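You operate a simulated robot arm through the tools that you are given. There is no shell and no other tool.

Carry out the task below with a simulated two-armed robot. There is one attempt and no reset: what you move stays moved.

TASK
Put the four loose weights back in the block, each in the hole that fits it.

Only the result counts: the job must be done as asked and must still hold three seconds after the hand-in. Knocking over, shifting, dropping, spilling or breaking anything else fails it.

THE ROBOT
Two 7-joint arms with two-finger parallel grippers on one trunk that stands fixed in place. Base frame: the origin is at the foot of the trunk, x ahead of it, y to its left, z up. Lengths are in mm, angles in degrees, forces in N, time in s.
The left shoulder is at [144, 171, 1135], the right one opposite. With the tool pointing down near the work surface each hand reaches from about 440 to 920 mm from the base axis, measured 20 degrees to its own side. Payload 4.4 kg a hand.
Tool frame (each hand has its own): the origin (TCP) lies between the finger pads and is the grasp point; the fingertips stand 23 mm ahead of it; z points along the fingers, y is the line along which they close. The gripper opens to 94 mm. The fingers are 38 mm wide and 10 mm thick; the gripper's body (54 by 96 mm) begins 39 mm behind the TCP.
Orientation is that of the tool frame in the base frame, as [roll, pitch, yaw] about the fixed x, y, z axes, in that order (R = Rz(yaw) Ry(pitch) Rx(roll)). With the fingers straight down and closing along the base's y, the tool's x points along the base's -x, its y along +y and its z along -z.

THE INTERFACE
- The arms move only by the tool jog_arm. It takes "left_plan", "right_plan" or both (then of equal length, played together; a hand with none holds still); each is a list of rows, each a list of 7 numbers: the shift along the tool's x, y, z in mm, then the turn, a rotation vector about the tool's x, y, z in degrees, then the opening in per cent of the stroke, from 0 (shut) to 100 (fully open). In form: [[dx, dy, dz, wx, wy, wz, grip], ...]. A call has 1 to 20 rows; each row shifts and turns the commanded pose from where the row before left it, along the tool's axes as they then stand. A row lasts 0.2 s, in which the tool goes at most 50 mm and 8.6 degrees; a call with a longer step from one row to the next is refused whole, and so is a gripper value outside its range. A pose out of reach is approached as far as the arm can. The call stops where the force on the tool passes 40 N (or 10 N more than at its start, if that is more) or the arm is blocked; 0.2 s more then pass. The fingers move at their own pace (about 72 mm/s each) and stop on an object; they squeeze with about 27 N. The grip force told is the motor's: it shows also when the fingers shut on nothing. Time passes only in rows, and 0.2 s behind the last, so rows that do not move let the fingers close. It gives the time, the measured TCP pose, the force on the tool (base axes), the opening and the grip force at its end, in the units of the frame above (readings bear some noise), with the torque about the TCP (base axes, N m) and any sound that the robot's microphone picked up.
- Cameras (640 x 400 px; columns grow to the right, rows downward): "scene" is now at [260.3, -35.7, 1272.3]; the picture's right is [-0.42, -0.91, 0.00], its down [-0.53, 0.25, -0.81] and it looks along [0.74, -0.34, -0.58] (base axes); focal length 310 px, centre (320, 200). "left" rides on the left gripper at [86, -16, -74] in its tool frame; the picture's right is [0.18, 0.98, 0.00], its down [-0.58, 0.11, -0.81] and it looks along [-0.79, 0.15, 0.59] (tool axes); focal length 243 px, centre (320, 200). "right" rides on the right gripper at [86, 16, -74] in its tool frame; the picture's right is [-0.18, 0.98, 0.00], its down [-0.58, -0.11, -0.81] and it looks along [-0.79, -0.15, 0.59] (tool axes); focal length 243 px, centre (320, 200). There is no depth. A picture from a camera that has moved, and an enlarged one, comes with that camera's place and axes in the base frame and with its lens.
- grab_frame(camera): a new picture of that camera. No time passes.
- slide_trunk(by): slides the trunk up (or, below 0, down) by that many mm; the arms and the scene camera ride with it, the base frame stays. It gives what a move gives, with no picture.
- aim_head(pan, tilt): turns the head with the scene camera to pan (to the left, within 80 degrees either way) and tilt (down, from -29 to 69), counted from straight ahead of the robot. It gives what a move gives.
- enlarge(camera, box): a new picture of the part [left, top, right, bottom] of that camera's present view, enlarged. No time passes.
- close_job(): hands the job in; it is judged then, once.

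Places have to be worked out from the pictures, the camera data and where the tool is seen. Open the grippers and draw the arms clear of the work before you hand the job in, unless the task says otherwise.

The tools are called by a JSON object that holds its "op" and its "data". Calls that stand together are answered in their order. jog_arm: Moves the arms, as the interface text tells. Its arguments: {"type":"object","properties":{"left_plan":{"type":"array","items":{"type":"array","items":{"type":"number"}}},"right_plan":{"type":"array","items":{"type":"array","items":{"type":"number"}}}},"required":[]} The other tools are called the same way: slide_trunk (by) slides the trunk up or down; aim_head (pan, tilt) turns the head that bears the scene camera; grab_frame (camera) takes a picture; enlarge (camera, box) takes an enlarged picture of a part of a camera's view; close_job () hands the job in.

At the start:

```text
time_s: 0.0
left_tool_pos: [548.9, -7.8, 1082.4]
left_tcp_rot: [179.9, 0.0, 180.0]
left_contact_force: [-0.2, -0.4, 0.5]
left_ft_torque: [-0.01, 0.01, 0.04]
left_gripper_width: 94.1
left_gripper_force: 0.1
right_tool_pos: [454.9, -445.6, 1041.9]
right_tcp_rot: [-180.0, -0.1, 179.8]
right_contact_force: [0.3, -0.8, 0.6]
right_ft_torque: [0.04, -0.01, 0.01]
right_gripper_width: 94.3
right_gripper_force: 0.0
trunk travel left (down, up): [-150.0, 238.0]
head pan, tilt: [-24.9, 35.8]
```

scene: 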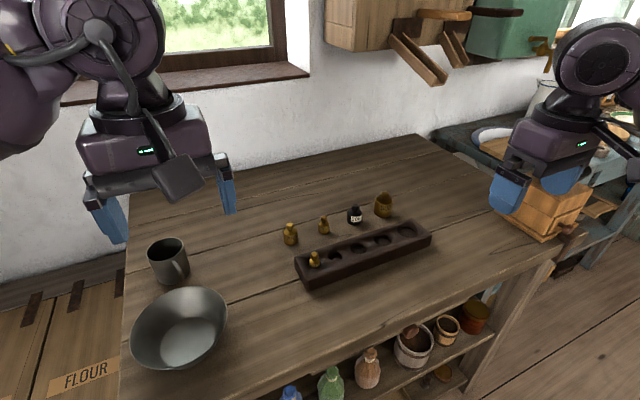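
right: 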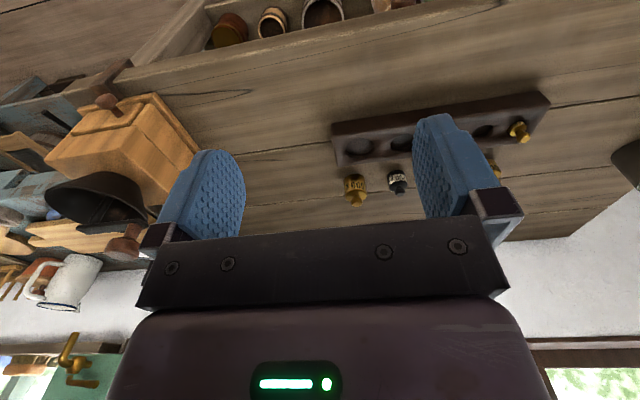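
left: 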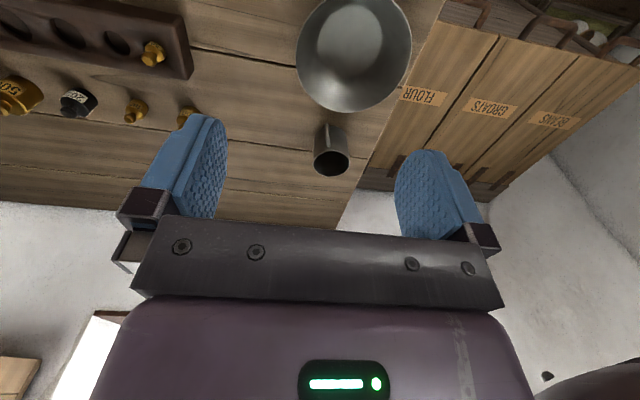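

The pictures show a dark block with five holes (one small brass weight already sits at its left end) and four loose weights behind it. I take enlarged views to see sizes and places.

{"op": "enlarge", "data": {"camera": "scene", "box": [270, 180, 450, 292]}}

{"op": "enlarge", "data": {"camera": "left", "box": [0, 0, 240, 150]}}

{"op": "enlarge", "data": {"camera": "right", "box": [320, 80, 560, 230]}}

```text
3.56 times, centred on (360, 236) of scene
camera zoom: at [260.3, -35.7, 1272.3], right [-0.42, -0.91, 0.0], down [-0.53, 0.25, -0.81], along [0.74, -0.34, -0.58], focal length 1101 px, centre (178, 72)
```

zoom: 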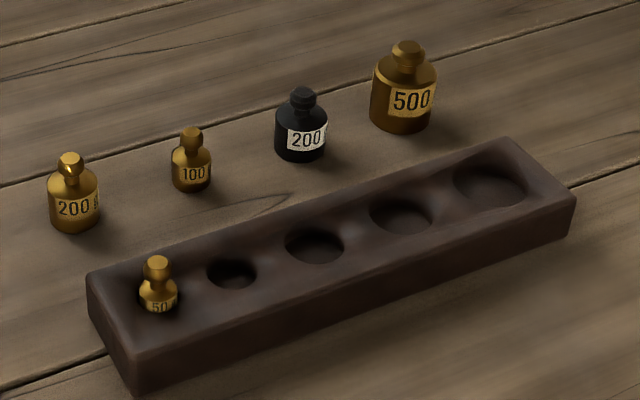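

```text
2.67 times, centred on (120, 75) of left
camera zoom: at [461.6, -24.1, 1157.7], right [-0.18, 0.98, 0.0], down [0.58, 0.11, 0.81], along [0.79, 0.15, -0.59], focal length 647 px, centre (853, 533)
```

zoom: 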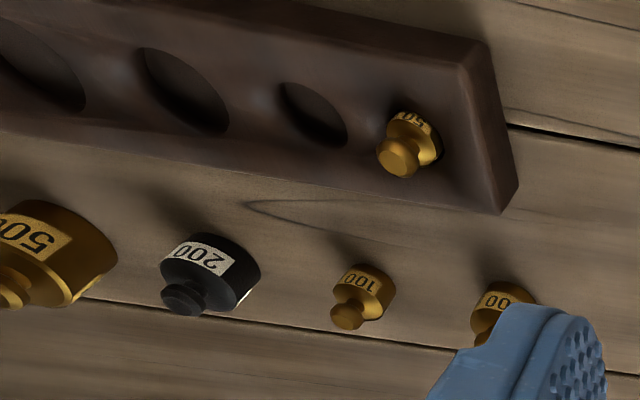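

```text
2.67 times, centred on (440, 155) of right
camera zoom: at [367.7, -429.4, 1117.3], right [0.19, 0.98, 0.0], down [0.58, -0.11, 0.81], along [0.79, -0.15, -0.59], focal length 647 px, centre (0, 320)
```

zoom: 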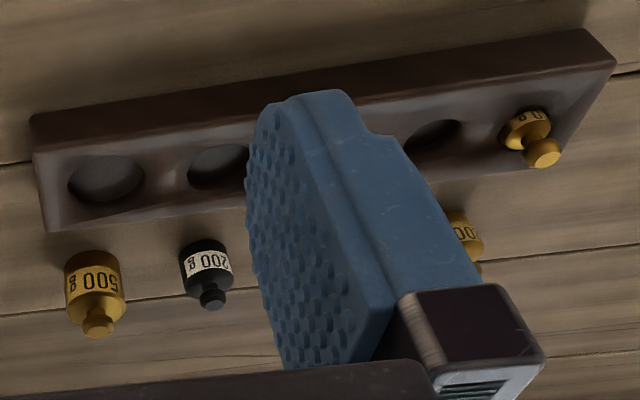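

The table looks to be near z≈800–815, the weights near x≈725 and the block near x≈630, all within the right arm's reach. I move the left hand out of the way to the left and bring the right hand nearer for a closer view.

{"op": "jog_arm", "data": {"left_plan": [[0, 44, 0, 0, 0, 0, 100], [0, 44, 0, 0, 0, 0, 100], [0, 44, 0, 0, 0, 0, 100], [0, 44, 0, 0, 0, 0, 100], [0, 44, 0, 0, 0, 0, 100]], "right_plan": [[-15, 23, 8, 0, 0, 0, 100], [-15, 23, 8, 0, 0, 0, 100], [-15, 23, 8, 0, 0, 0, 100], [-15, 23, 8, 0, 0, 0, 100], [-15, 23, 8, 0, 0, 0, 100]]}}

{"op": "grab_frame", "data": {"camera": "right"}}

{"op": "grab_frame", "data": {"camera": "scene"}}

```text
time_s: 1.2
left_tool_pos: [545.1, 213.2, 1082.4]
left_tcp_rot: [-180.0, 0.0, 179.9]
left_contact_force: [-0.1, 1.8, 0.4]
left_ft_torque: [-0.02, -0.03, -0.03]
left_gripper_width: 94.0
left_gripper_force: 0.0
right_tool_pos: [529.9, -329.5, 1002.7]
right_tcp_rot: [-180.0, 0.0, 179.9]
right_contact_force: [-0.2, 0.9, 0.1]
right_ft_torque: [-0.01, 0.05, 0.0]
right_gripper_width: 94.2
right_gripper_force: 0.0
trunk travel left (down, up): [-150.0, 238.0]
head pan, tilt: [-24.9, 35.8]
```

```text
taken
camera right: at [444.7, -313.6, 1076.1], right [0.19, 0.98, 0.0], down [0.58, -0.11, 0.81], along [0.79, -0.15, -0.59], focal length 243 px, centre (320, 200)
```

right: 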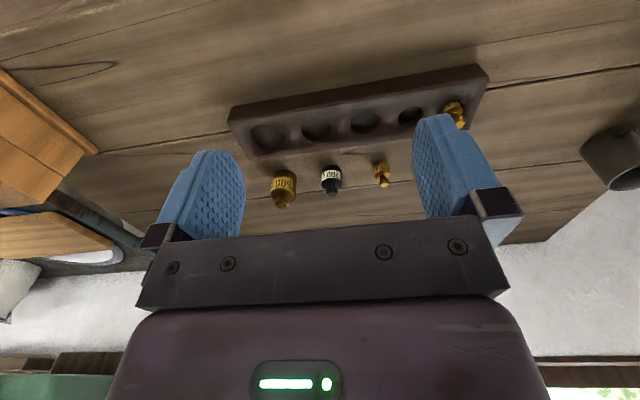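

```text
taken
camera scene: at [260.3, -34.4, 1272.3], right [-0.42, -0.91, 0.0], down [-0.53, 0.24, -0.81], along [0.74, -0.34, -0.58], focal length 310 px, centre (320, 200)
```

scene: 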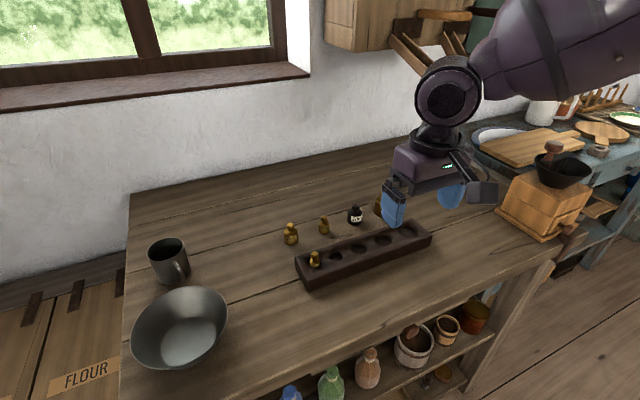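

The right hand camera now shows weights D, C, B and the holes between the fingers. I enlarge both views to measure.

{"op": "enlarge", "data": {"camera": "right", "box": [220, 60, 500, 235]}}

{"op": "enlarge", "data": {"camera": "scene", "box": [270, 200, 350, 250]}}

{"op": "enlarge", "data": {"camera": "scene", "box": [290, 215, 440, 295]}}

```text
2.29 times, centred on (360, 148) of right
camera zoom: at [444.7, -313.6, 1076.1], right [0.19, 0.98, 0.0], down [0.58, -0.11, 0.81], along [0.79, -0.15, -0.59], focal length 555 px, centre (229, 320)
```

zoom: 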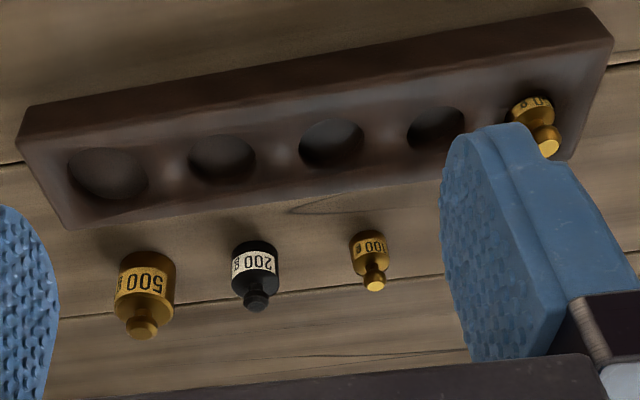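

```text
8.00 times, centred on (310, 225) of scene
camera zoom: at [260.3, -34.4, 1272.3], right [-0.42, -0.91, 0.0], down [-0.53, 0.24, -0.81], along [0.74, -0.34, -0.58], focal length 2478 px, centre (400, 0)
```

zoom: 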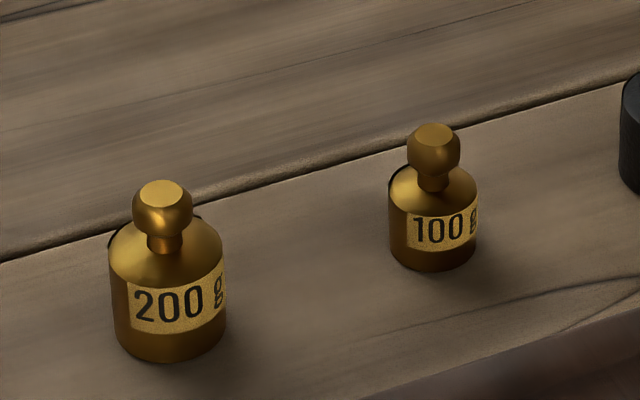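

```text
4.27 times, centred on (365, 255) of scene
camera zoom: at [260.3, -34.4, 1272.3], right [-0.42, -0.91, 0.0], down [-0.53, 0.24, -0.81], along [0.74, -0.34, -0.58], focal length 1322 px, centre (128, -35)
```

zoom: 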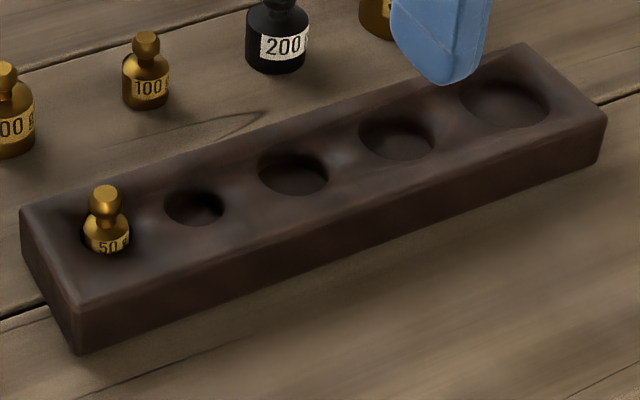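

From the two views I get the table at z≈800, weights in a row at x≈743 (A 200 brass y≈-188, B 100 y≈-268, C black 200 y≈-350, D 500 y≈-432), and holes at x≈632, top z≈830 with h2 y≈-241, h3≈-294, h4≈-351, h5≈-415. I tilt the right hand high above so that its camera looks down steeply, for more exact measures.

{"op": "jog_arm", "data": {"right_plan": [[-40, 2.5, 8, 0, 0, 0, 100], [-40, 2.5, 8, 0, 0, 0, 100], [-40, 2.5, 8, 0, 0, 0, 100], [-40, 2, 8, 0, 0, 0, 100], [0, 0, 0, 0, 8, 0, 100], [0, 0, 0, 0, 8, 0, 100], [0, 0, 0, 0, 8, 0, 100], [0, 0, 0, 0, 8, 0, 100], [0, 0, 0, 0, 8, 0, 100], [0, 0, 0, 0, 0, 0, 100]]}}

{"op": "grab_frame", "data": {"camera": "right"}}

{"op": "grab_frame", "data": {"camera": "scene"}}

```text
time_s: 3.4
left_tool_pos: [546.2, 211.5, 1083.5]
left_tcp_rot: [-180.0, 0.0, 179.9]
left_contact_force: [-1.2, 0.5, -0.3]
left_ft_torque: [-0.04, 0.01, 0.02]
left_gripper_width: 94.3
left_gripper_force: 0.0
right_tool_pos: [621.3, -350.6, 992.2]
right_tcp_rot: [180.0, -40.0, 179.9]
right_contact_force: [0.4, 0.1, -0.3]
right_ft_torque: [0.0, -0.01, 0.01]
right_gripper_width: 93.9
right_gripper_force: 0.0
right hand out of reach, approached as far as the arm can: row 6, 7, 8, 9
trunk travel left (down, up): [-150.0, 238.0]
head pan, tilt: [-24.9, 35.8]
```

```text
taken
camera right: at [603.5, -334.3, 1105.6], right [0.14, 0.98, -0.12], down [0.96, -0.11, 0.24], along [0.23, -0.15, -0.96], focal length 243 px, centre (320, 200)
```

right: 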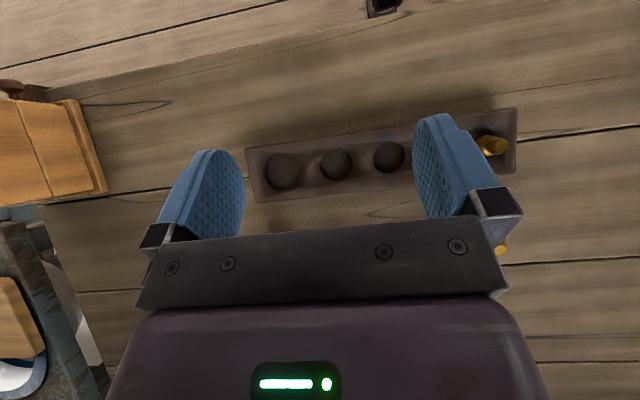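

```text
taken
camera scene: at [260.3, -35.5, 1272.3], right [-0.42, -0.91, 0.0], down [-0.53, 0.25, -0.81], along [0.74, -0.34, -0.58], focal length 310 px, centre (320, 200)
```

scene: 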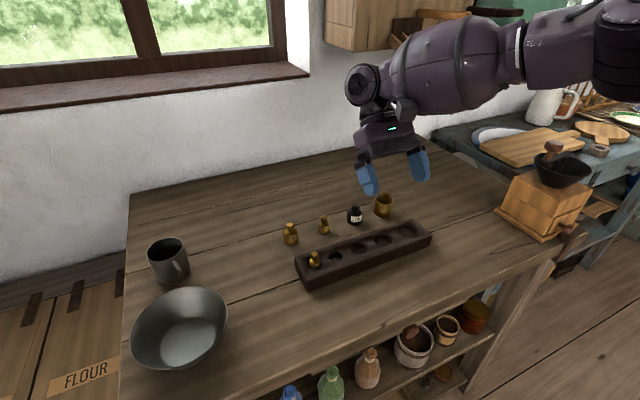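

The hand could not reach all the way but holds a near top-down view of the holes. I enlarge it.

{"op": "enlarge", "data": {"camera": "right", "box": [240, 110, 416, 220]}}

{"op": "enlarge", "data": {"camera": "right", "box": [320, 120, 420, 182]}}

{"op": "enlarge", "data": {"camera": "right", "box": [240, 140, 340, 202]}}

```text
3.64 times, centred on (328, 165) of right
camera zoom: at [603.5, -334.3, 1105.6], right [0.14, 0.98, -0.12], down [0.96, -0.11, 0.24], along [0.23, -0.15, -0.96], focal length 882 px, centre (291, 327)
```

zoom: 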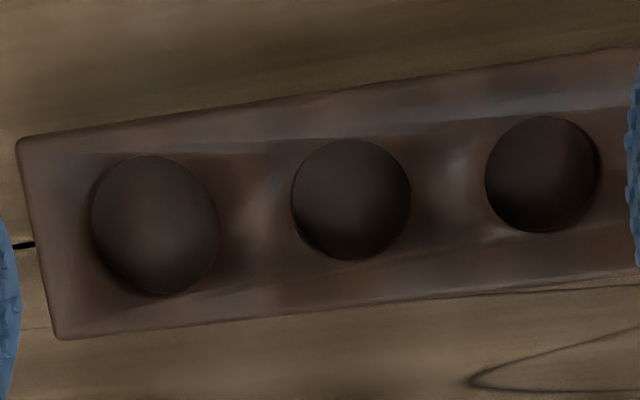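

```text
6.40 times, centred on (370, 151) of right
camera zoom: at [603.5, -334.3, 1105.6], right [0.14, 0.98, -0.12], down [0.96, -0.11, 0.24], along [0.23, -0.15, -0.96], focal length 1553 px, centre (0, 514)
```

zoom: 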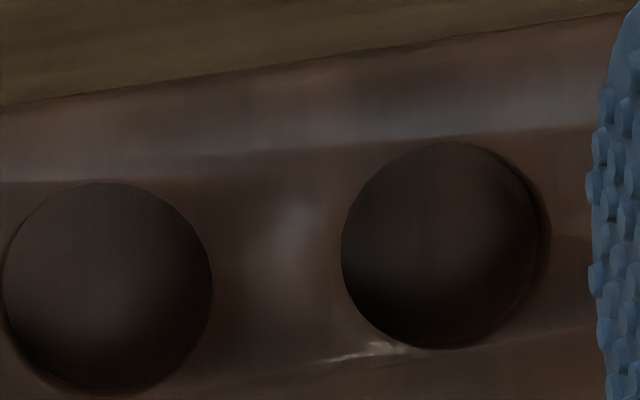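

```text
6.40 times, centred on (290, 171) of right
camera zoom: at [603.5, -334.3, 1105.6], right [0.14, 0.98, -0.12], down [0.96, -0.11, 0.24], along [0.23, -0.15, -0.96], focal length 1553 px, centre (512, 386)
```

zoom: 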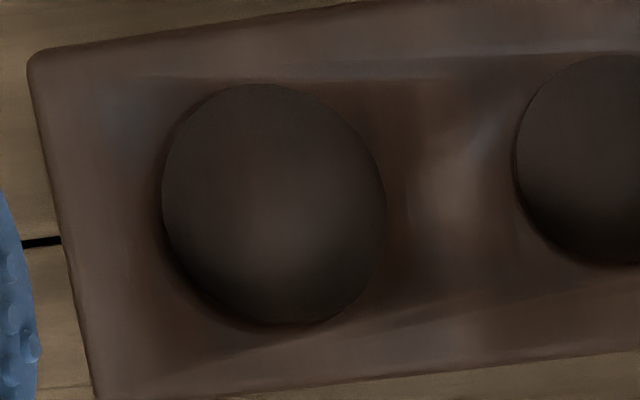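

The near-vertical view puts holes h3, h4, h5 at about (631,-294), (631,-352), (631,-415), with h4 slightly wider than h3. I now measure the weights' diameters by strong zooms from the scene camera.

{"op": "enlarge", "data": {"camera": "scene", "box": [272, 215, 312, 240]}}

{"op": "enlarge", "data": {"camera": "scene", "box": [335, 200, 375, 225]}}

{"op": "enlarge", "data": {"camera": "scene", "box": [363, 190, 403, 215]}}

{"op": "enlarge", "data": {"camera": "scene", "box": [304, 210, 344, 235]}}

{"op": "enlarge", "data": {"camera": "scene", "box": [300, 235, 380, 285]}}

{"op": "enlarge", "data": {"camera": "scene", "box": [360, 215, 440, 265]}}

```text
16.00 times, centred on (292, 228) of scene
camera zoom: at [260.3, -35.5, 1272.3], right [-0.42, -0.91, 0.0], down [-0.53, 0.25, -0.81], along [0.74, -0.34, -0.58], focal length 4956 px, centre (768, -240)
```

zoom: 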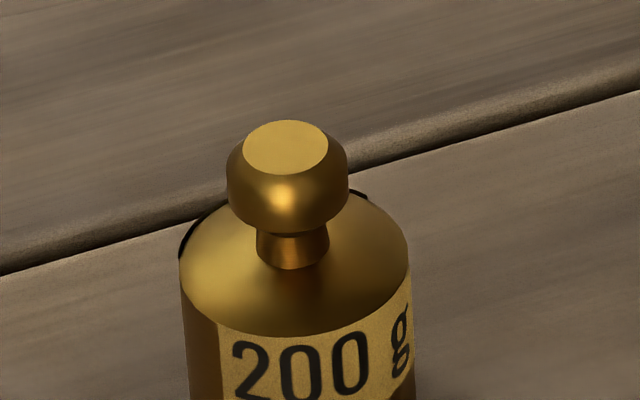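

```text
16.00 times, centred on (355, 212) of scene
camera zoom: at [260.3, -35.5, 1272.3], right [-0.42, -0.91, 0.0], down [-0.53, 0.25, -0.81], along [0.74, -0.34, -0.58], focal length 4956 px, centre (-240, 0)
```

zoom: 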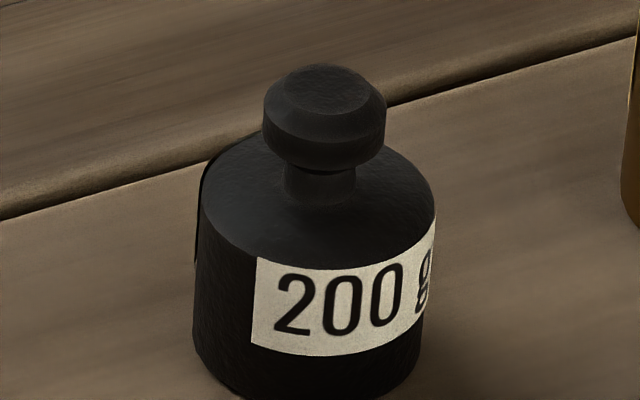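

```text
16.00 times, centred on (383, 202) of scene
camera zoom: at [260.3, -35.5, 1272.3], right [-0.42, -0.91, 0.0], down [-0.53, 0.25, -0.81], along [0.74, -0.34, -0.58], focal length 4956 px, centre (-688, 160)
```

zoom: 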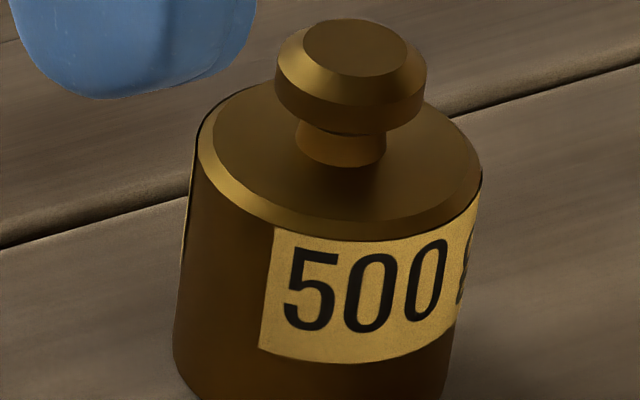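

```text
16.00 times, centred on (324, 222) of scene
camera zoom: at [260.3, -35.5, 1272.3], right [-0.42, -0.91, 0.0], down [-0.53, 0.25, -0.81], along [0.74, -0.34, -0.58], focal length 4956 px, centre (256, -160)
```

zoom: 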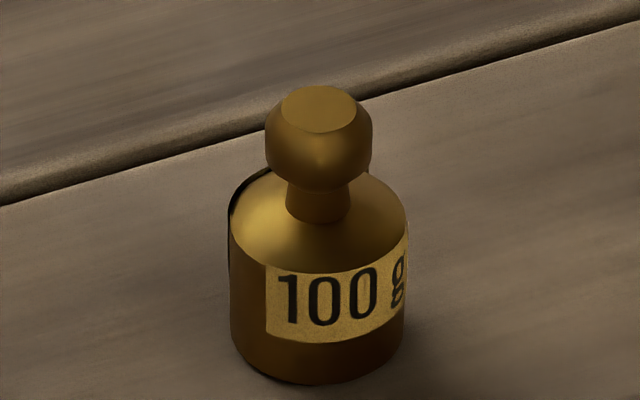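

```text
8.00 times, centred on (340, 260) of scene
camera zoom: at [260.3, -35.5, 1272.3], right [-0.42, -0.91, 0.0], down [-0.53, 0.25, -0.81], along [0.74, -0.34, -0.58], focal length 2478 px, centre (160, -280)
```

zoom: 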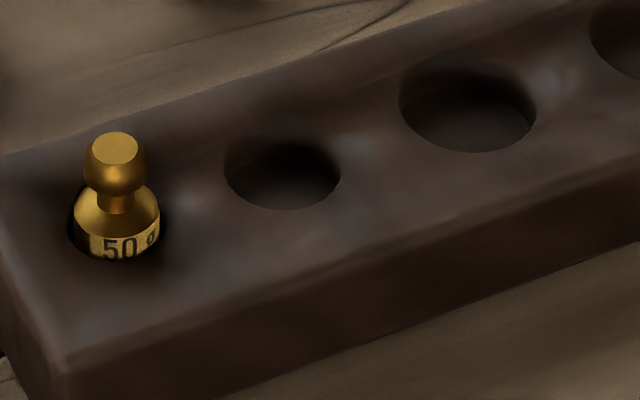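

```text
8.00 times, centred on (400, 240) of scene
camera zoom: at [260.3, -35.5, 1272.3], right [-0.42, -0.91, 0.0], down [-0.53, 0.25, -0.81], along [0.74, -0.34, -0.58], focal length 2478 px, centre (-320, -120)
```

zoom: 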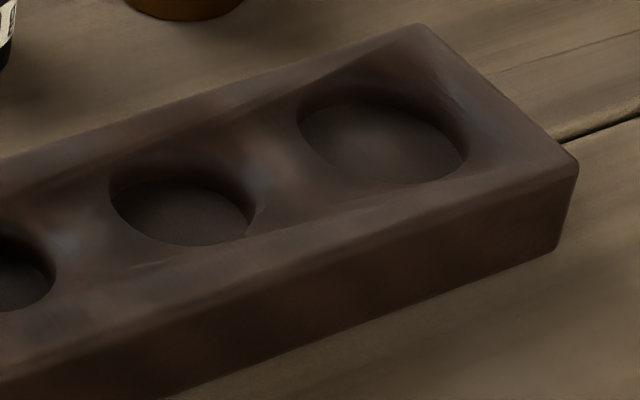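

Measured diameters: A≈31.5, B≈25, C≈34.5, D≈42.5; holes h2≈28.4, h3≈34.7, h4≈37.5, h5≈45 — so B→h2, A→h3, C→h4, D→h5. I set the hand upright again and check where the command stands before going to weight D.

{"op": "jog_arm", "data": {"right_plan": [[0, 0, 0, 0, -8, 0, 75], [0, 0, 0, 0, -8, 0, 75], [0, 0, 0, 0, -8, 0, 75], [0, 0, 0, 0, -8, 0, 75], [0, 0, 0, 0, -8, 0, 75], [0, 0, 0, 0, 0, 0, 75]]}}

```text
time_s: 4.8
left_tool_pos: [545.4, 211.4, 1083.0]
left_tcp_rot: [179.9, 0.0, -180.0]
left_contact_force: [0.3, -0.7, 0.5]
left_ft_torque: [0.0, -0.01, -0.02]
left_gripper_width: 94.2
left_gripper_force: 0.1
right_tool_pos: [622.9, -350.0, 991.9]
right_tcp_rot: [180.0, 0.0, 179.9]
right_contact_force: [1.1, 0.1, 0.0]
right_ft_torque: [0.01, 0.0, 0.02]
right_gripper_width: 70.7
right_gripper_force: 0.1
trunk travel left (down, up): [-150.0, 238.0]
head pan, tilt: [-24.9, 35.8]
```

The command restarts from the actual pose. I move above weight D, staying at z≈930, and look.

{"op": "jog_arm", "data": {"right_plan": [[-30, -20, 15, 0, 0, 0, 75], [-30, -20, 15, 0, 0, 0, 75], [-30, -21, 15, 0, 0, 0, 75], [-31, -21, 15, 0, 0, 0, 75], [0, 0, 0, 0, 0, 0, 75]]}}

{"op": "grab_frame", "data": {"camera": "right"}}

{"op": "grab_frame", "data": {"camera": "scene"}}

```text
time_s: 6.0
left_tool_pos: [545.7, 211.9, 1083.9]
left_tcp_rot: [-180.0, 0.1, 180.0]
left_contact_force: [0.5, 0.2, -0.4]
left_ft_torque: [0.03, -0.03, 0.01]
left_gripper_width: 93.8
left_gripper_force: 0.1
right_tool_pos: [738.9, -432.5, 933.6]
right_tcp_rot: [-180.0, 0.3, 179.9]
right_contact_force: [-0.2, -0.2, 0.4]
right_ft_torque: [-0.04, 0.02, 0.01]
right_gripper_width: 70.2
right_gripper_force: 0.1
right hand out of reach, approached as far as the arm can: row 4
trunk travel left (down, up): [-150.0, 238.0]
head pan, tilt: [-24.9, 35.8]
```

```text
taken
camera right: at [651.6, -416.5, 1008.3], right [0.19, 0.98, 0.0], down [0.58, -0.11, 0.81], along [0.79, -0.15, -0.59], focal length 243 px, centre (320, 200)
```

right: 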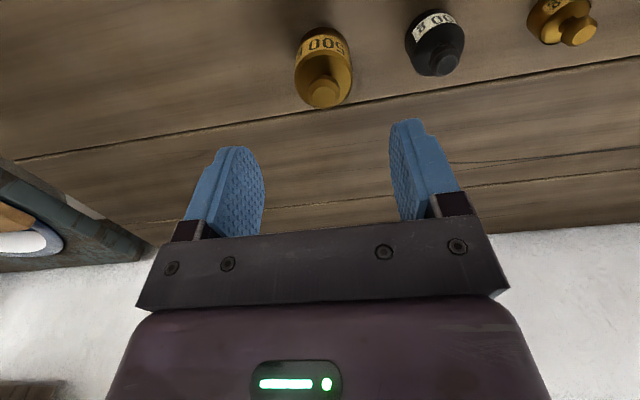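

```text
taken
camera scene: at [259.3, -35.2, 1272.8], right [-0.42, -0.91, 0.0], down [-0.53, 0.25, -0.81], along [0.74, -0.34, -0.58], focal length 310 px, centre (320, 200)
```

scene: 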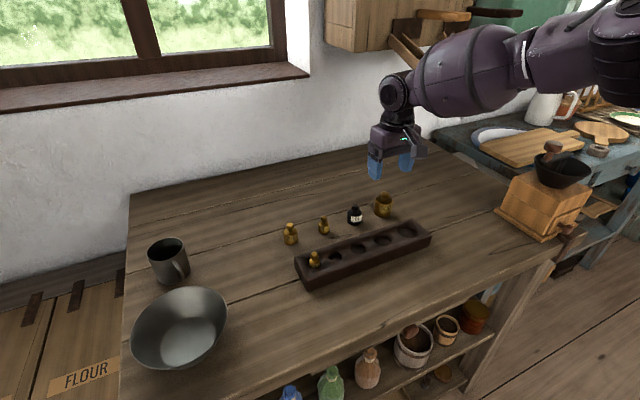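

The hand is directly above D (its knob shows near the tool axis), a few mm short in x owing to reach. I zoom to check the alignment before descending.

{"op": "enlarge", "data": {"camera": "right", "box": [280, 10, 376, 70]}}

{"op": "enlarge", "data": {"camera": "right", "box": [280, 50, 376, 110]}}

```text
6.67 times, centred on (328, 40) of right
camera zoom: at [651.6, -416.5, 1008.3], right [0.19, 0.98, 0.0], down [0.58, -0.11, 0.81], along [0.79, -0.15, -0.59], focal length 1618 px, centre (267, 1267)
```

zoom: 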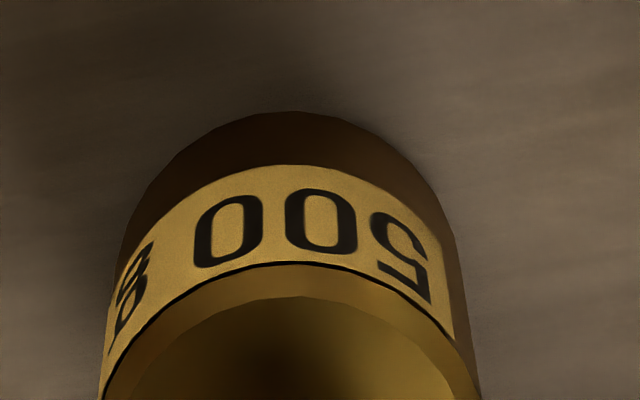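

```text
6.67 times, centred on (328, 80) of right
camera zoom: at [651.6, -416.5, 1008.3], right [0.19, 0.98, 0.0], down [0.58, -0.11, 0.81], along [0.79, -0.15, -0.59], focal length 1618 px, centre (267, 1000)
```

zoom: 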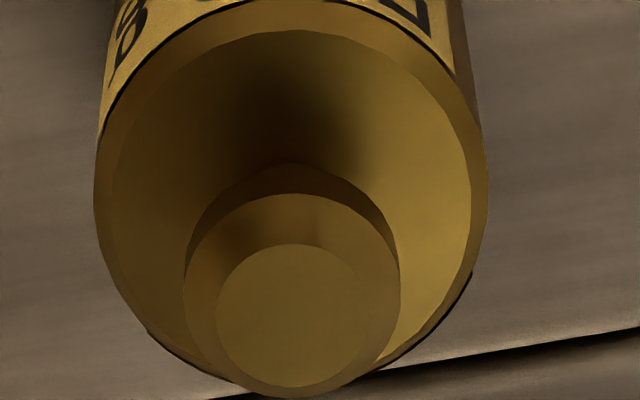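

D's knob lies at about (742,-429.5), 3 mm left of the tool axis. I shift 3 mm in y, then lower with 75% opening around it.

{"op": "jog_arm", "data": {"right_plan": [[0, 3, 0, 0, 0, 0, 75], [-1, 0, 22, 0, 0, 0, 75], [-1, 0, 22, 0, 0, 0, 75], [0, 0, 20, 0, 0, 0, 75], [0, 0, 0, 0, 0, 0, 75]]}}

{"op": "grab_frame", "data": {"camera": "right"}}

{"op": "enlarge", "data": {"camera": "scene", "box": [335, 140, 435, 225]}}

```text
time_s: 7.2
left_tool_pos: [545.9, 212.2, 1083.7]
left_tcp_rot: [180.0, -0.1, -179.9]
left_contact_force: [0.0, 0.3, 0.6]
left_ft_torque: [0.01, 0.0, -0.01]
left_gripper_width: 94.1
left_gripper_force: 0.0
right_tool_pos: [715.7, -433.6, 885.0]
right_tcp_rot: [180.0, 0.1, 179.9]
right_contact_force: [-0.2, 0.4, 0.0]
right_ft_torque: [0.03, -0.04, -0.02]
right_gripper_width: 70.8
right_gripper_force: 0.0
right hand out of reach, approached as far as the arm can: row 2, 3, 4
trunk travel left (down, up): [-150.0, 238.0]
head pan, tilt: [-24.9, 35.8]
```

```text
taken
camera right: at [628.8, -417.2, 958.8], right [0.19, 0.98, 0.0], down [0.58, -0.11, 0.81], along [0.79, -0.15, -0.59], focal length 243 px, centre (320, 200)
```

right: 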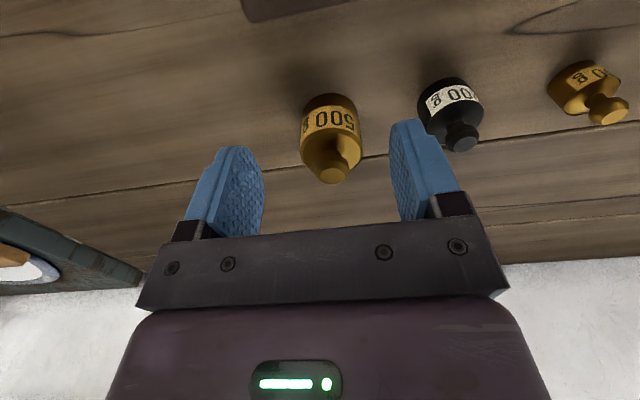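

```text
4.71 times, centred on (385, 182) of scene
camera zoom: at [260.1, -35.7, 1272.4], right [-0.42, -0.91, 0.0], down [-0.53, 0.25, -0.81], along [0.74, -0.34, -0.58], focal length 1458 px, centre (14, 282)
```

zoom: 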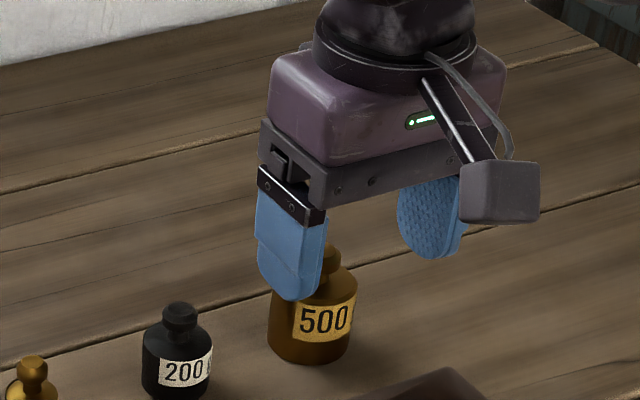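

At this height the reach falls short (the arm is extended low). Lowering the trunk will give reach near the table, so I first raise both hands, then look at the arms' surroundings before sliding down.

{"op": "jog_arm", "data": {"left_plan": [[0, 0, -20, 0, 0, 0, 100], [0, 0, -20, 0, 0, 0, 100], [0, 0, -20, 0, 0, 0, 100], [0, 0, -20, 0, 0, 0, 100], [0, 0, -20, 0, 0, 0, 100], [0, 0, 0, 0, 0, 0, 100]], "right_plan": [[0, 0, -35, 0, 0, 0, 75], [0, 0, -35, 0, 0, 0, 75], [0, 0, -35, 0, 0, 0, 75], [0, 0, -35, 0, 0, 0, 75], [0, 0, -30, 0, 0, 0, 75], [0, 0, 0, 0, 0, 0, 75]]}}

{"op": "aim_head", "data": {"pan": 25, "tilt": 35}}

{"op": "grab_frame", "data": {"camera": "scene"}}

```text
time_s: 8.6
left_tool_pos: [551.2, 211.6, 1183.5]
left_tcp_rot: [-180.0, 0.0, 179.9]
left_contact_force: [-0.7, 0.2, -0.4]
left_ft_torque: [0.0, 0.01, 0.01]
left_gripper_width: 93.8
left_gripper_force: 0.1
right_tool_pos: [714.7, -434.7, 1054.4]
right_tcp_rot: [-180.0, -0.1, 179.9]
right_contact_force: [0.9, -0.1, -0.5]
right_ft_torque: [-0.03, 0.03, -0.03]
right_gripper_width: 70.7
right_gripper_force: 0.2
trunk travel left (down, up): [-150.0, 238.0]
head pan, tilt: [-24.9, 35.8]
```

```text
time_s: 9.8
left_tool_pos: [549.9, 212.7, 1183.5]
left_tcp_rot: [180.0, -0.1, 180.0]
left_contact_force: [-1.0, -0.2, -1.2]
left_ft_torque: [0.02, 0.02, -0.04]
left_gripper_width: 93.7
left_gripper_force: 0.1
right_tool_pos: [716.0, -434.8, 1054.4]
right_tcp_rot: [180.0, 0.0, 179.8]
right_contact_force: [0.1, 0.5, 0.0]
right_ft_torque: [0.02, -0.02, 0.04]
right_gripper_width: 70.6
right_gripper_force: 0.1
trunk travel left (down, up): [-150.0, 238.0]
head pan, tilt: [25.0, 35.0]
```

```text
taken
camera scene: at [260.6, 38.3, 1273.5], right [0.42, -0.91, 0.0], down [-0.52, -0.24, -0.82], along [0.74, 0.35, -0.57], focal length 310 px, centre (320, 200)
```

scene: 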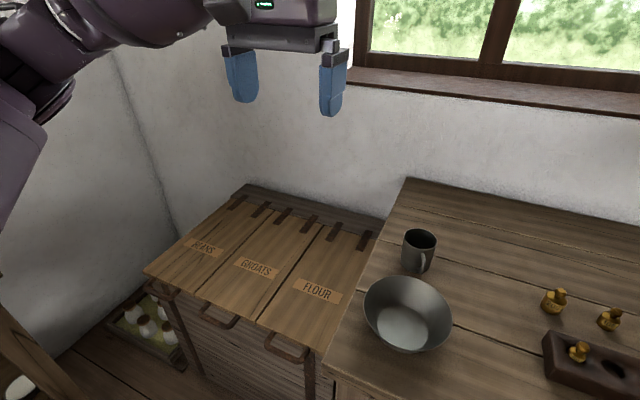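

The left arm is clear over the bins and nothing is below it. I lower the trunk in two stages.

{"op": "slide_trunk", "data": {"by": -60}}

{"op": "slide_trunk", "data": {"by": -70}}

{"op": "aim_head", "data": {"pan": -25, "tilt": 33}}

{"op": "grab_frame", "data": {"camera": "scene"}}

{"op": "grab_frame", "data": {"camera": "right"}}

```text
time_s: 10.8
left_tool_pos: [545.0, 212.9, 1125.8]
left_tcp_rot: [-179.9, 0.2, -180.0]
left_contact_force: [-0.5, -0.4, 0.9]
left_ft_torque: [-0.01, -0.03, 0.03]
left_gripper_width: 94.1
left_gripper_force: 0.2
right_tool_pos: [712.9, -434.1, 996.4]
right_tcp_rot: [180.0, 0.2, 179.9]
right_contact_force: [-0.2, 0.7, 0.4]
right_ft_torque: [0.01, -0.04, 0.0]
right_gripper_width: 70.7
right_gripper_force: 0.0
trunk travel left (down, up): [-90.0, 298.0]
head pan, tilt: [25.0, 35.0]
```

```text
time_s: 11.9
left_tool_pos: [548.0, 212.6, 1055.3]
left_tcp_rot: [180.0, 0.2, -180.0]
left_contact_force: [-0.1, 0.0, 0.7]
left_ft_torque: [-0.01, 0.01, -0.02]
left_gripper_width: 94.0
left_gripper_force: 0.0
right_tool_pos: [712.9, -433.6, 925.9]
right_tcp_rot: [-180.0, 0.3, 179.9]
right_contact_force: [0.1, 0.4, 0.5]
right_ft_torque: [0.03, -0.01, 0.0]
right_gripper_width: 70.5
right_gripper_force: 0.0
trunk travel left (down, up): [-20.0, 368.0]
head pan, tilt: [25.0, 35.0]
```

```text
time_s: 13.0
left_tool_pos: [548.0, 212.3, 1054.6]
left_tcp_rot: [-180.0, 0.0, 179.9]
left_contact_force: [0.9, 0.3, -0.1]
left_ft_torque: [-0.03, 0.01, 0.0]
left_gripper_width: 94.0
left_gripper_force: 0.1
right_tool_pos: [714.6, -433.1, 923.2]
right_tcp_rot: [180.0, 0.0, 179.9]
right_contact_force: [-0.2, -1.1, 0.5]
right_ft_torque: [0.02, -0.03, 0.0]
right_gripper_width: 70.2
right_gripper_force: 0.0
trunk travel left (down, up): [-20.0, 368.0]
head pan, tilt: [-25.0, 33.0]
```

```text
taken
camera scene: at [379.2, -36.4, 1115.9], right [-0.42, -0.91, 0.0], down [-0.49, 0.23, -0.84], along [0.76, -0.35, -0.54], focal length 310 px, centre (320, 200)
```

scene: 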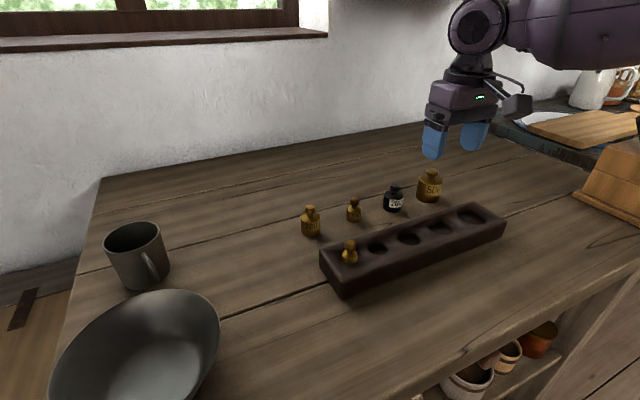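

```text
taken
camera right: at [628.4, -417.3, 998.7], right [0.19, 0.98, 0.0], down [0.58, -0.11, 0.81], along [0.79, -0.15, -0.59], focal length 243 px, centre (320, 200)
```

right: 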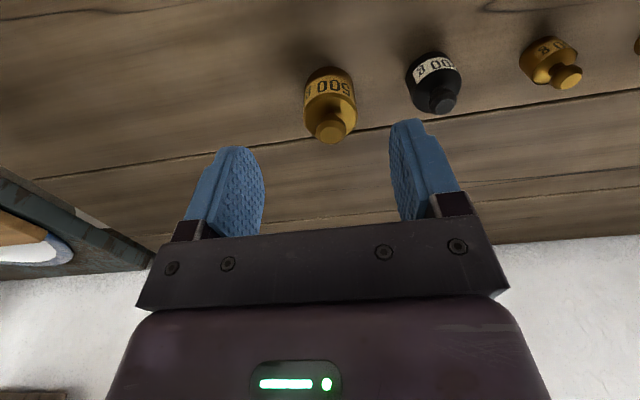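

Lowering the trunk also brought the shoulders and scene camera forward, so reach improves. I now move over D (742,-429.5) and lower part of the way.

{"op": "jog_arm", "data": {"right_plan": [[-14, 2, 0, 0, 0, 0, 75], [-14, 2, 0, 0, 0, 0, 75], [0, 0, 15, 0, 0, 0, 75], [0, 0, 15, 0, 0, 0, 75], [0, 0, 0, 0, 0, 0, 75]]}}

{"op": "grab_frame", "data": {"camera": "right"}}

{"op": "enlarge", "data": {"camera": "scene", "box": [370, 90, 530, 210]}}

```text
time_s: 14.2
left_tool_pos: [549.1, 212.3, 1053.6]
left_tcp_rot: [180.0, -0.1, 179.9]
left_contact_force: [0.2, 0.3, -1.0]
left_ft_torque: [0.0, 0.02, 0.01]
left_gripper_width: 93.8
left_gripper_force: 0.1
right_tool_pos: [742.0, -427.9, 893.7]
right_tcp_rot: [180.0, 0.1, 179.8]
right_contact_force: [0.3, 1.0, -0.6]
right_ft_torque: [0.01, 0.0, 0.04]
right_gripper_width: 70.5
right_gripper_force: 0.1
trunk travel left (down, up): [-20.0, 368.0]
head pan, tilt: [-25.0, 33.0]
```

```text
taken
camera right: at [656.3, -412.5, 969.7], right [0.19, 0.98, 0.0], down [0.58, -0.11, 0.81], along [0.79, -0.15, -0.59], focal length 243 px, centre (320, 200)
```

right: 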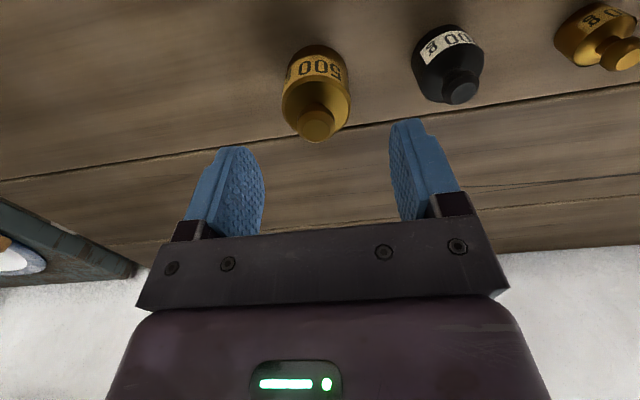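

```text
3.33 times, centred on (450, 150) of scene
camera zoom: at [379.1, -36.4, 1115.9], right [-0.42, -0.91, 0.0], down [-0.49, 0.23, -0.84], along [0.76, -0.35, -0.54], focal length 1032 px, centre (-113, 367)
```

zoom: 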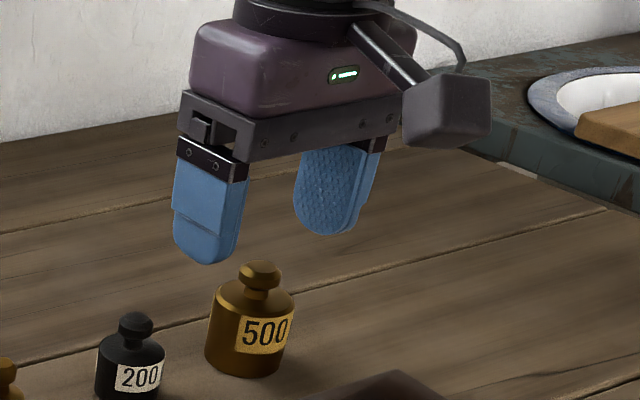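

I zoom in on D between the fingers to get its offset from the tool axis exactly.

{"op": "enlarge", "data": {"camera": "right", "box": [268, 85, 364, 145]}}

{"op": "enlarge", "data": {"camera": "scene", "box": [405, 160, 469, 200]}}

```text
6.67 times, centred on (316, 115) of right
camera zoom: at [656.3, -412.5, 969.7], right [0.19, 0.98, 0.0], down [0.58, -0.11, 0.81], along [0.79, -0.15, -0.59], focal length 1618 px, centre (347, 767)
```

zoom: 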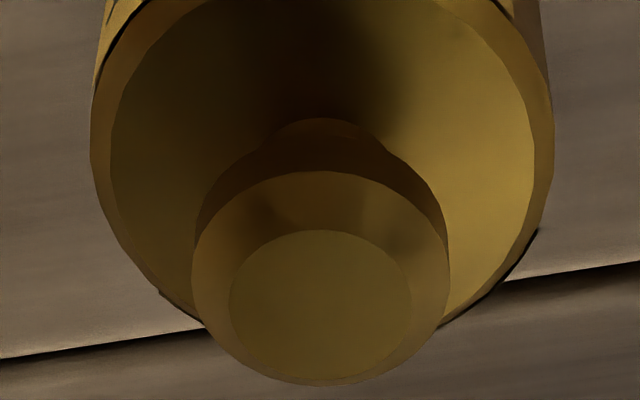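

```text
10.00 times, centred on (437, 180) of scene
camera zoom: at [379.1, -36.4, 1115.9], right [-0.42, -0.91, 0.0], down [-0.49, 0.23, -0.84], along [0.76, -0.35, -0.54], focal length 3097 px, centre (-850, 400)
```

zoom: 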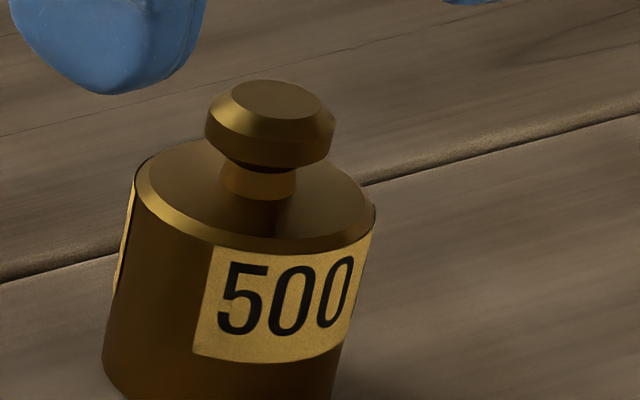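

D is about 2 mm to the right of the tool axis; x agrees. I shift -2 mm in y, lower to z≈832 (fingertips ~9 mm above the table) and check before closing.

{"op": "jog_arm", "data": {"right_plan": [[0, -2, 0, 0, 0, 0, 75], [0, 0, 16, 0, 0, 0, 75], [0, 0, 16, 0, 0, 0, 75], [0, 0, 16, 0, 0, 0, 75], [0, 0, 14, 0, 0, 0, 75], [0, 0, 0, 0, 0, 0, 75]]}}

{"op": "grab_frame", "data": {"camera": "right"}}

{"op": "enlarge", "data": {"camera": "scene", "box": [370, 120, 498, 220]}}

```text
time_s: 15.6
left_tool_pos: [548.8, 212.9, 1055.1]
left_tcp_rot: [180.0, 0.0, -180.0]
left_contact_force: [-0.7, 0.7, -0.3]
left_ft_torque: [0.04, 0.0, -0.03]
left_gripper_width: 93.7
left_gripper_force: 0.1
right_tool_pos: [742.8, -431.0, 831.3]
right_tcp_rot: [180.0, 0.1, 179.9]
right_contact_force: [-1.0, 0.4, -0.8]
right_ft_torque: [0.0, 0.0, 0.01]
right_gripper_width: 70.2
right_gripper_force: 0.1
trunk travel left (down, up): [-20.0, 368.0]
head pan, tilt: [-25.0, 33.0]
```

```text
taken
camera right: at [656.8, -415.2, 906.7], right [0.19, 0.98, 0.0], down [0.58, -0.11, 0.81], along [0.79, -0.15, -0.59], focal length 243 px, centre (320, 200)
```

right: 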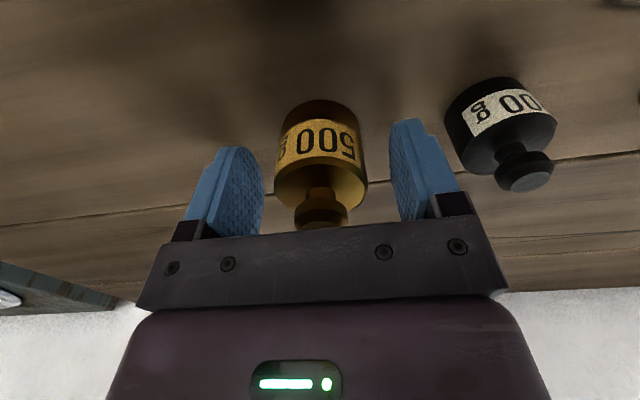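

```text
4.00 times, centred on (434, 170) of scene
camera zoom: at [379.1, -36.5, 1115.9], right [-0.42, -0.91, 0.0], down [-0.49, 0.23, -0.84], along [0.76, -0.35, -0.54], focal length 1239 px, centre (-136, 320)
```

zoom: 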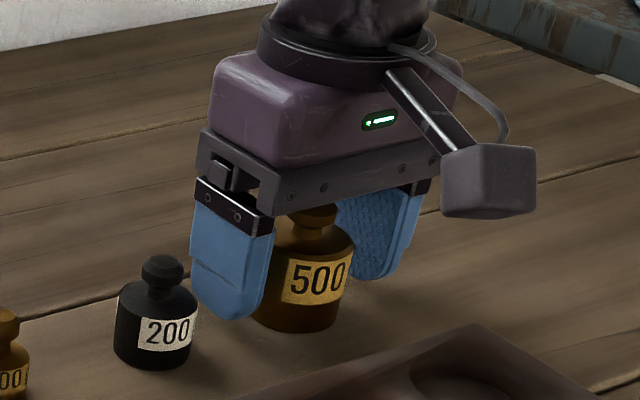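

D stands centred between the fingers. I close the gripper on it.

{"op": "jog_arm", "data": {"right_plan": [[0, 0, 0, 0, 0, 0, 50], [0, 0, 0, 0, 0, 0, 30], [0, 0, 0, 0, 0, 0, 0], [0, 0, 0, 0, 0, 0, 0], [0, 0, 0, 0, 0, 0, 0]]}}

{"op": "grab_frame", "data": {"camera": "right"}}

{"op": "enlarge", "data": {"camera": "scene", "box": [370, 120, 498, 220]}}

```text
time_s: 16.8
left_tool_pos: [548.9, 211.8, 1052.9]
left_tcp_rot: [180.0, 0.1, -180.0]
left_contact_force: [0.0, 0.2, 0.2]
left_ft_torque: [0.0, 0.01, 0.01]
left_gripper_width: 93.9
left_gripper_force: 0.1
right_tool_pos: [743.1, -431.4, 831.3]
right_tcp_rot: [180.0, -0.1, 180.0]
right_contact_force: [-0.9, 1.2, 0.2]
right_ft_torque: [0.06, -0.01, 0.0]
right_gripper_width: 41.5
right_gripper_force: 27.4
trunk travel left (down, up): [-20.0, 368.0]
head pan, tilt: [-25.0, 33.0]
```

```text
taken
camera right: at [656.9, -415.2, 906.7], right [0.19, 0.98, 0.0], down [0.58, -0.11, 0.81], along [0.79, -0.15, -0.59], focal length 243 px, centre (320, 200)
```

right: 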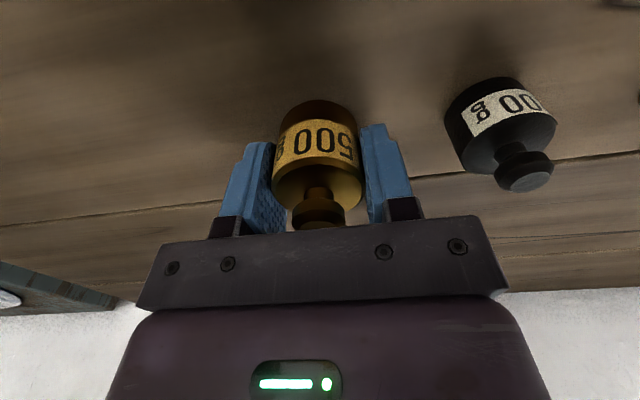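

```text
4.00 times, centred on (434, 170) of scene
camera zoom: at [379.2, -36.5, 1115.9], right [-0.42, -0.91, 0.0], down [-0.49, 0.23, -0.84], along [0.76, -0.35, -0.54], focal length 1239 px, centre (-136, 320)
```

zoom: 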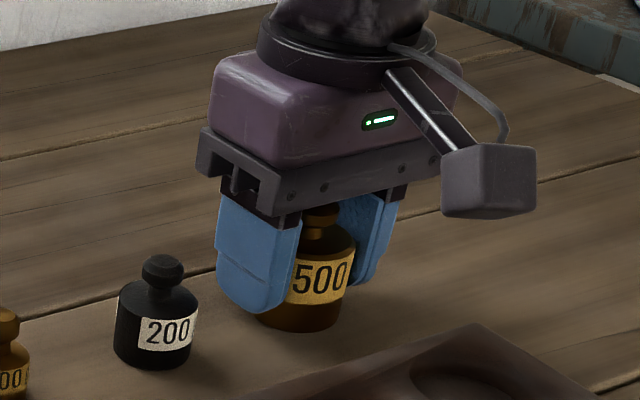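

The gripper holds D at 41.5 mm. I zoom to find exactly where D sits relative to the tool along x.

{"op": "enlarge", "data": {"camera": "right", "box": [272, 85, 368, 145]}}

{"op": "enlarge", "data": {"camera": "right", "box": [272, 145, 368, 205]}}

```text
6.67 times, centred on (320, 115) of right
camera zoom: at [656.9, -415.2, 906.7], right [0.19, 0.98, 0.0], down [0.58, -0.11, 0.81], along [0.79, -0.15, -0.59], focal length 1618 px, centre (320, 767)
```

zoom: 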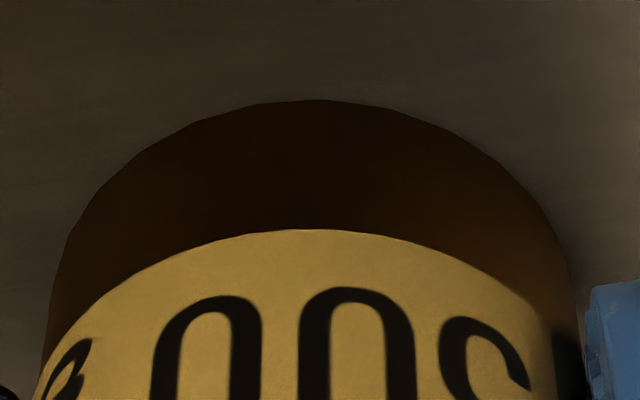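

```text
6.67 times, centred on (320, 175) of right
camera zoom: at [656.9, -415.2, 906.7], right [0.19, 0.98, 0.0], down [0.58, -0.11, 0.81], along [0.79, -0.15, -0.59], focal length 1618 px, centre (320, 367)
```

zoom: 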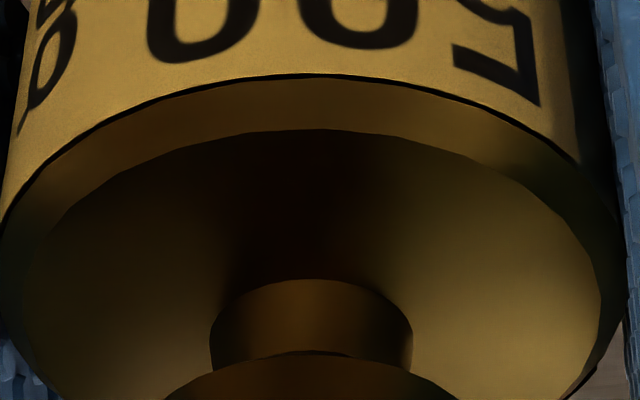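

D's base rim shows it sits about 2.5 mm robot-ward of the tool axis. I lift it 45 mm and carry it above hole h5 (target TCP ≈ (633.5, -415.5)).

{"op": "jog_arm", "data": {"right_plan": [[0, 0, -10, 0, 0, 0, 0], [0, 0, -15, 0, 0, 0, 0], [0, 0, -20, 0, 0, 0, 0], [20, 3, 0, 0, 0, 0, 0], [25, 4, 0, 0, 0, 0, 0], [25, 4, 0, 0, 0, 0, 0], [25, 4, 0, 0, 0, 0, 0], [14.5, 1, 0, 0, 0, 0, 0], [0, 0, 0, 0, 0, 0, 0]]}}

{"op": "grab_frame", "data": {"camera": "right"}}

{"op": "enlarge", "data": {"camera": "scene", "box": [410, 130, 538, 250]}}

```text
time_s: 18.8
left_tool_pos: [548.5, 212.2, 1054.0]
left_tcp_rot: [180.0, 0.1, -179.9]
left_contact_force: [-0.7, -0.3, 0.2]
left_ft_torque: [0.02, 0.01, 0.0]
left_gripper_width: 94.1
left_gripper_force: 0.0
right_tool_pos: [634.1, -414.6, 878.3]
right_tcp_rot: [-180.0, -0.1, 179.9]
right_contact_force: [0.4, 0.9, -0.2]
right_ft_torque: [0.04, -0.07, 0.0]
right_gripper_width: 21.1
right_gripper_force: 27.1
trunk travel left (down, up): [-20.0, 368.0]
head pan, tilt: [-25.0, 33.0]
```

```text
taken
camera right: at [548.0, -399.6, 952.1], right [0.19, 0.98, 0.0], down [0.58, -0.11, 0.81], along [0.79, -0.15, -0.59], focal length 243 px, centre (320, 200)
```

right: 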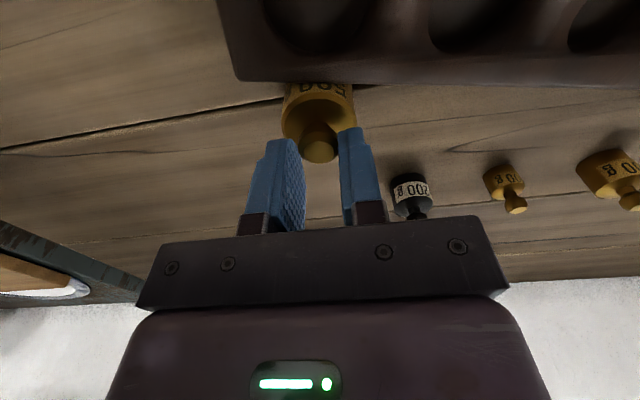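

```text
3.33 times, centred on (474, 190) of scene
camera zoom: at [379.5, -36.8, 1115.7], right [-0.42, -0.91, 0.0], down [-0.49, 0.23, -0.84], along [0.76, -0.35, -0.55], focal length 1032 px, centre (-193, 233)
```

zoom: 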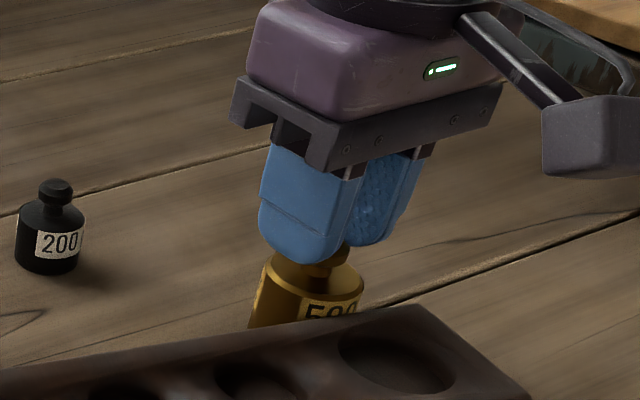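

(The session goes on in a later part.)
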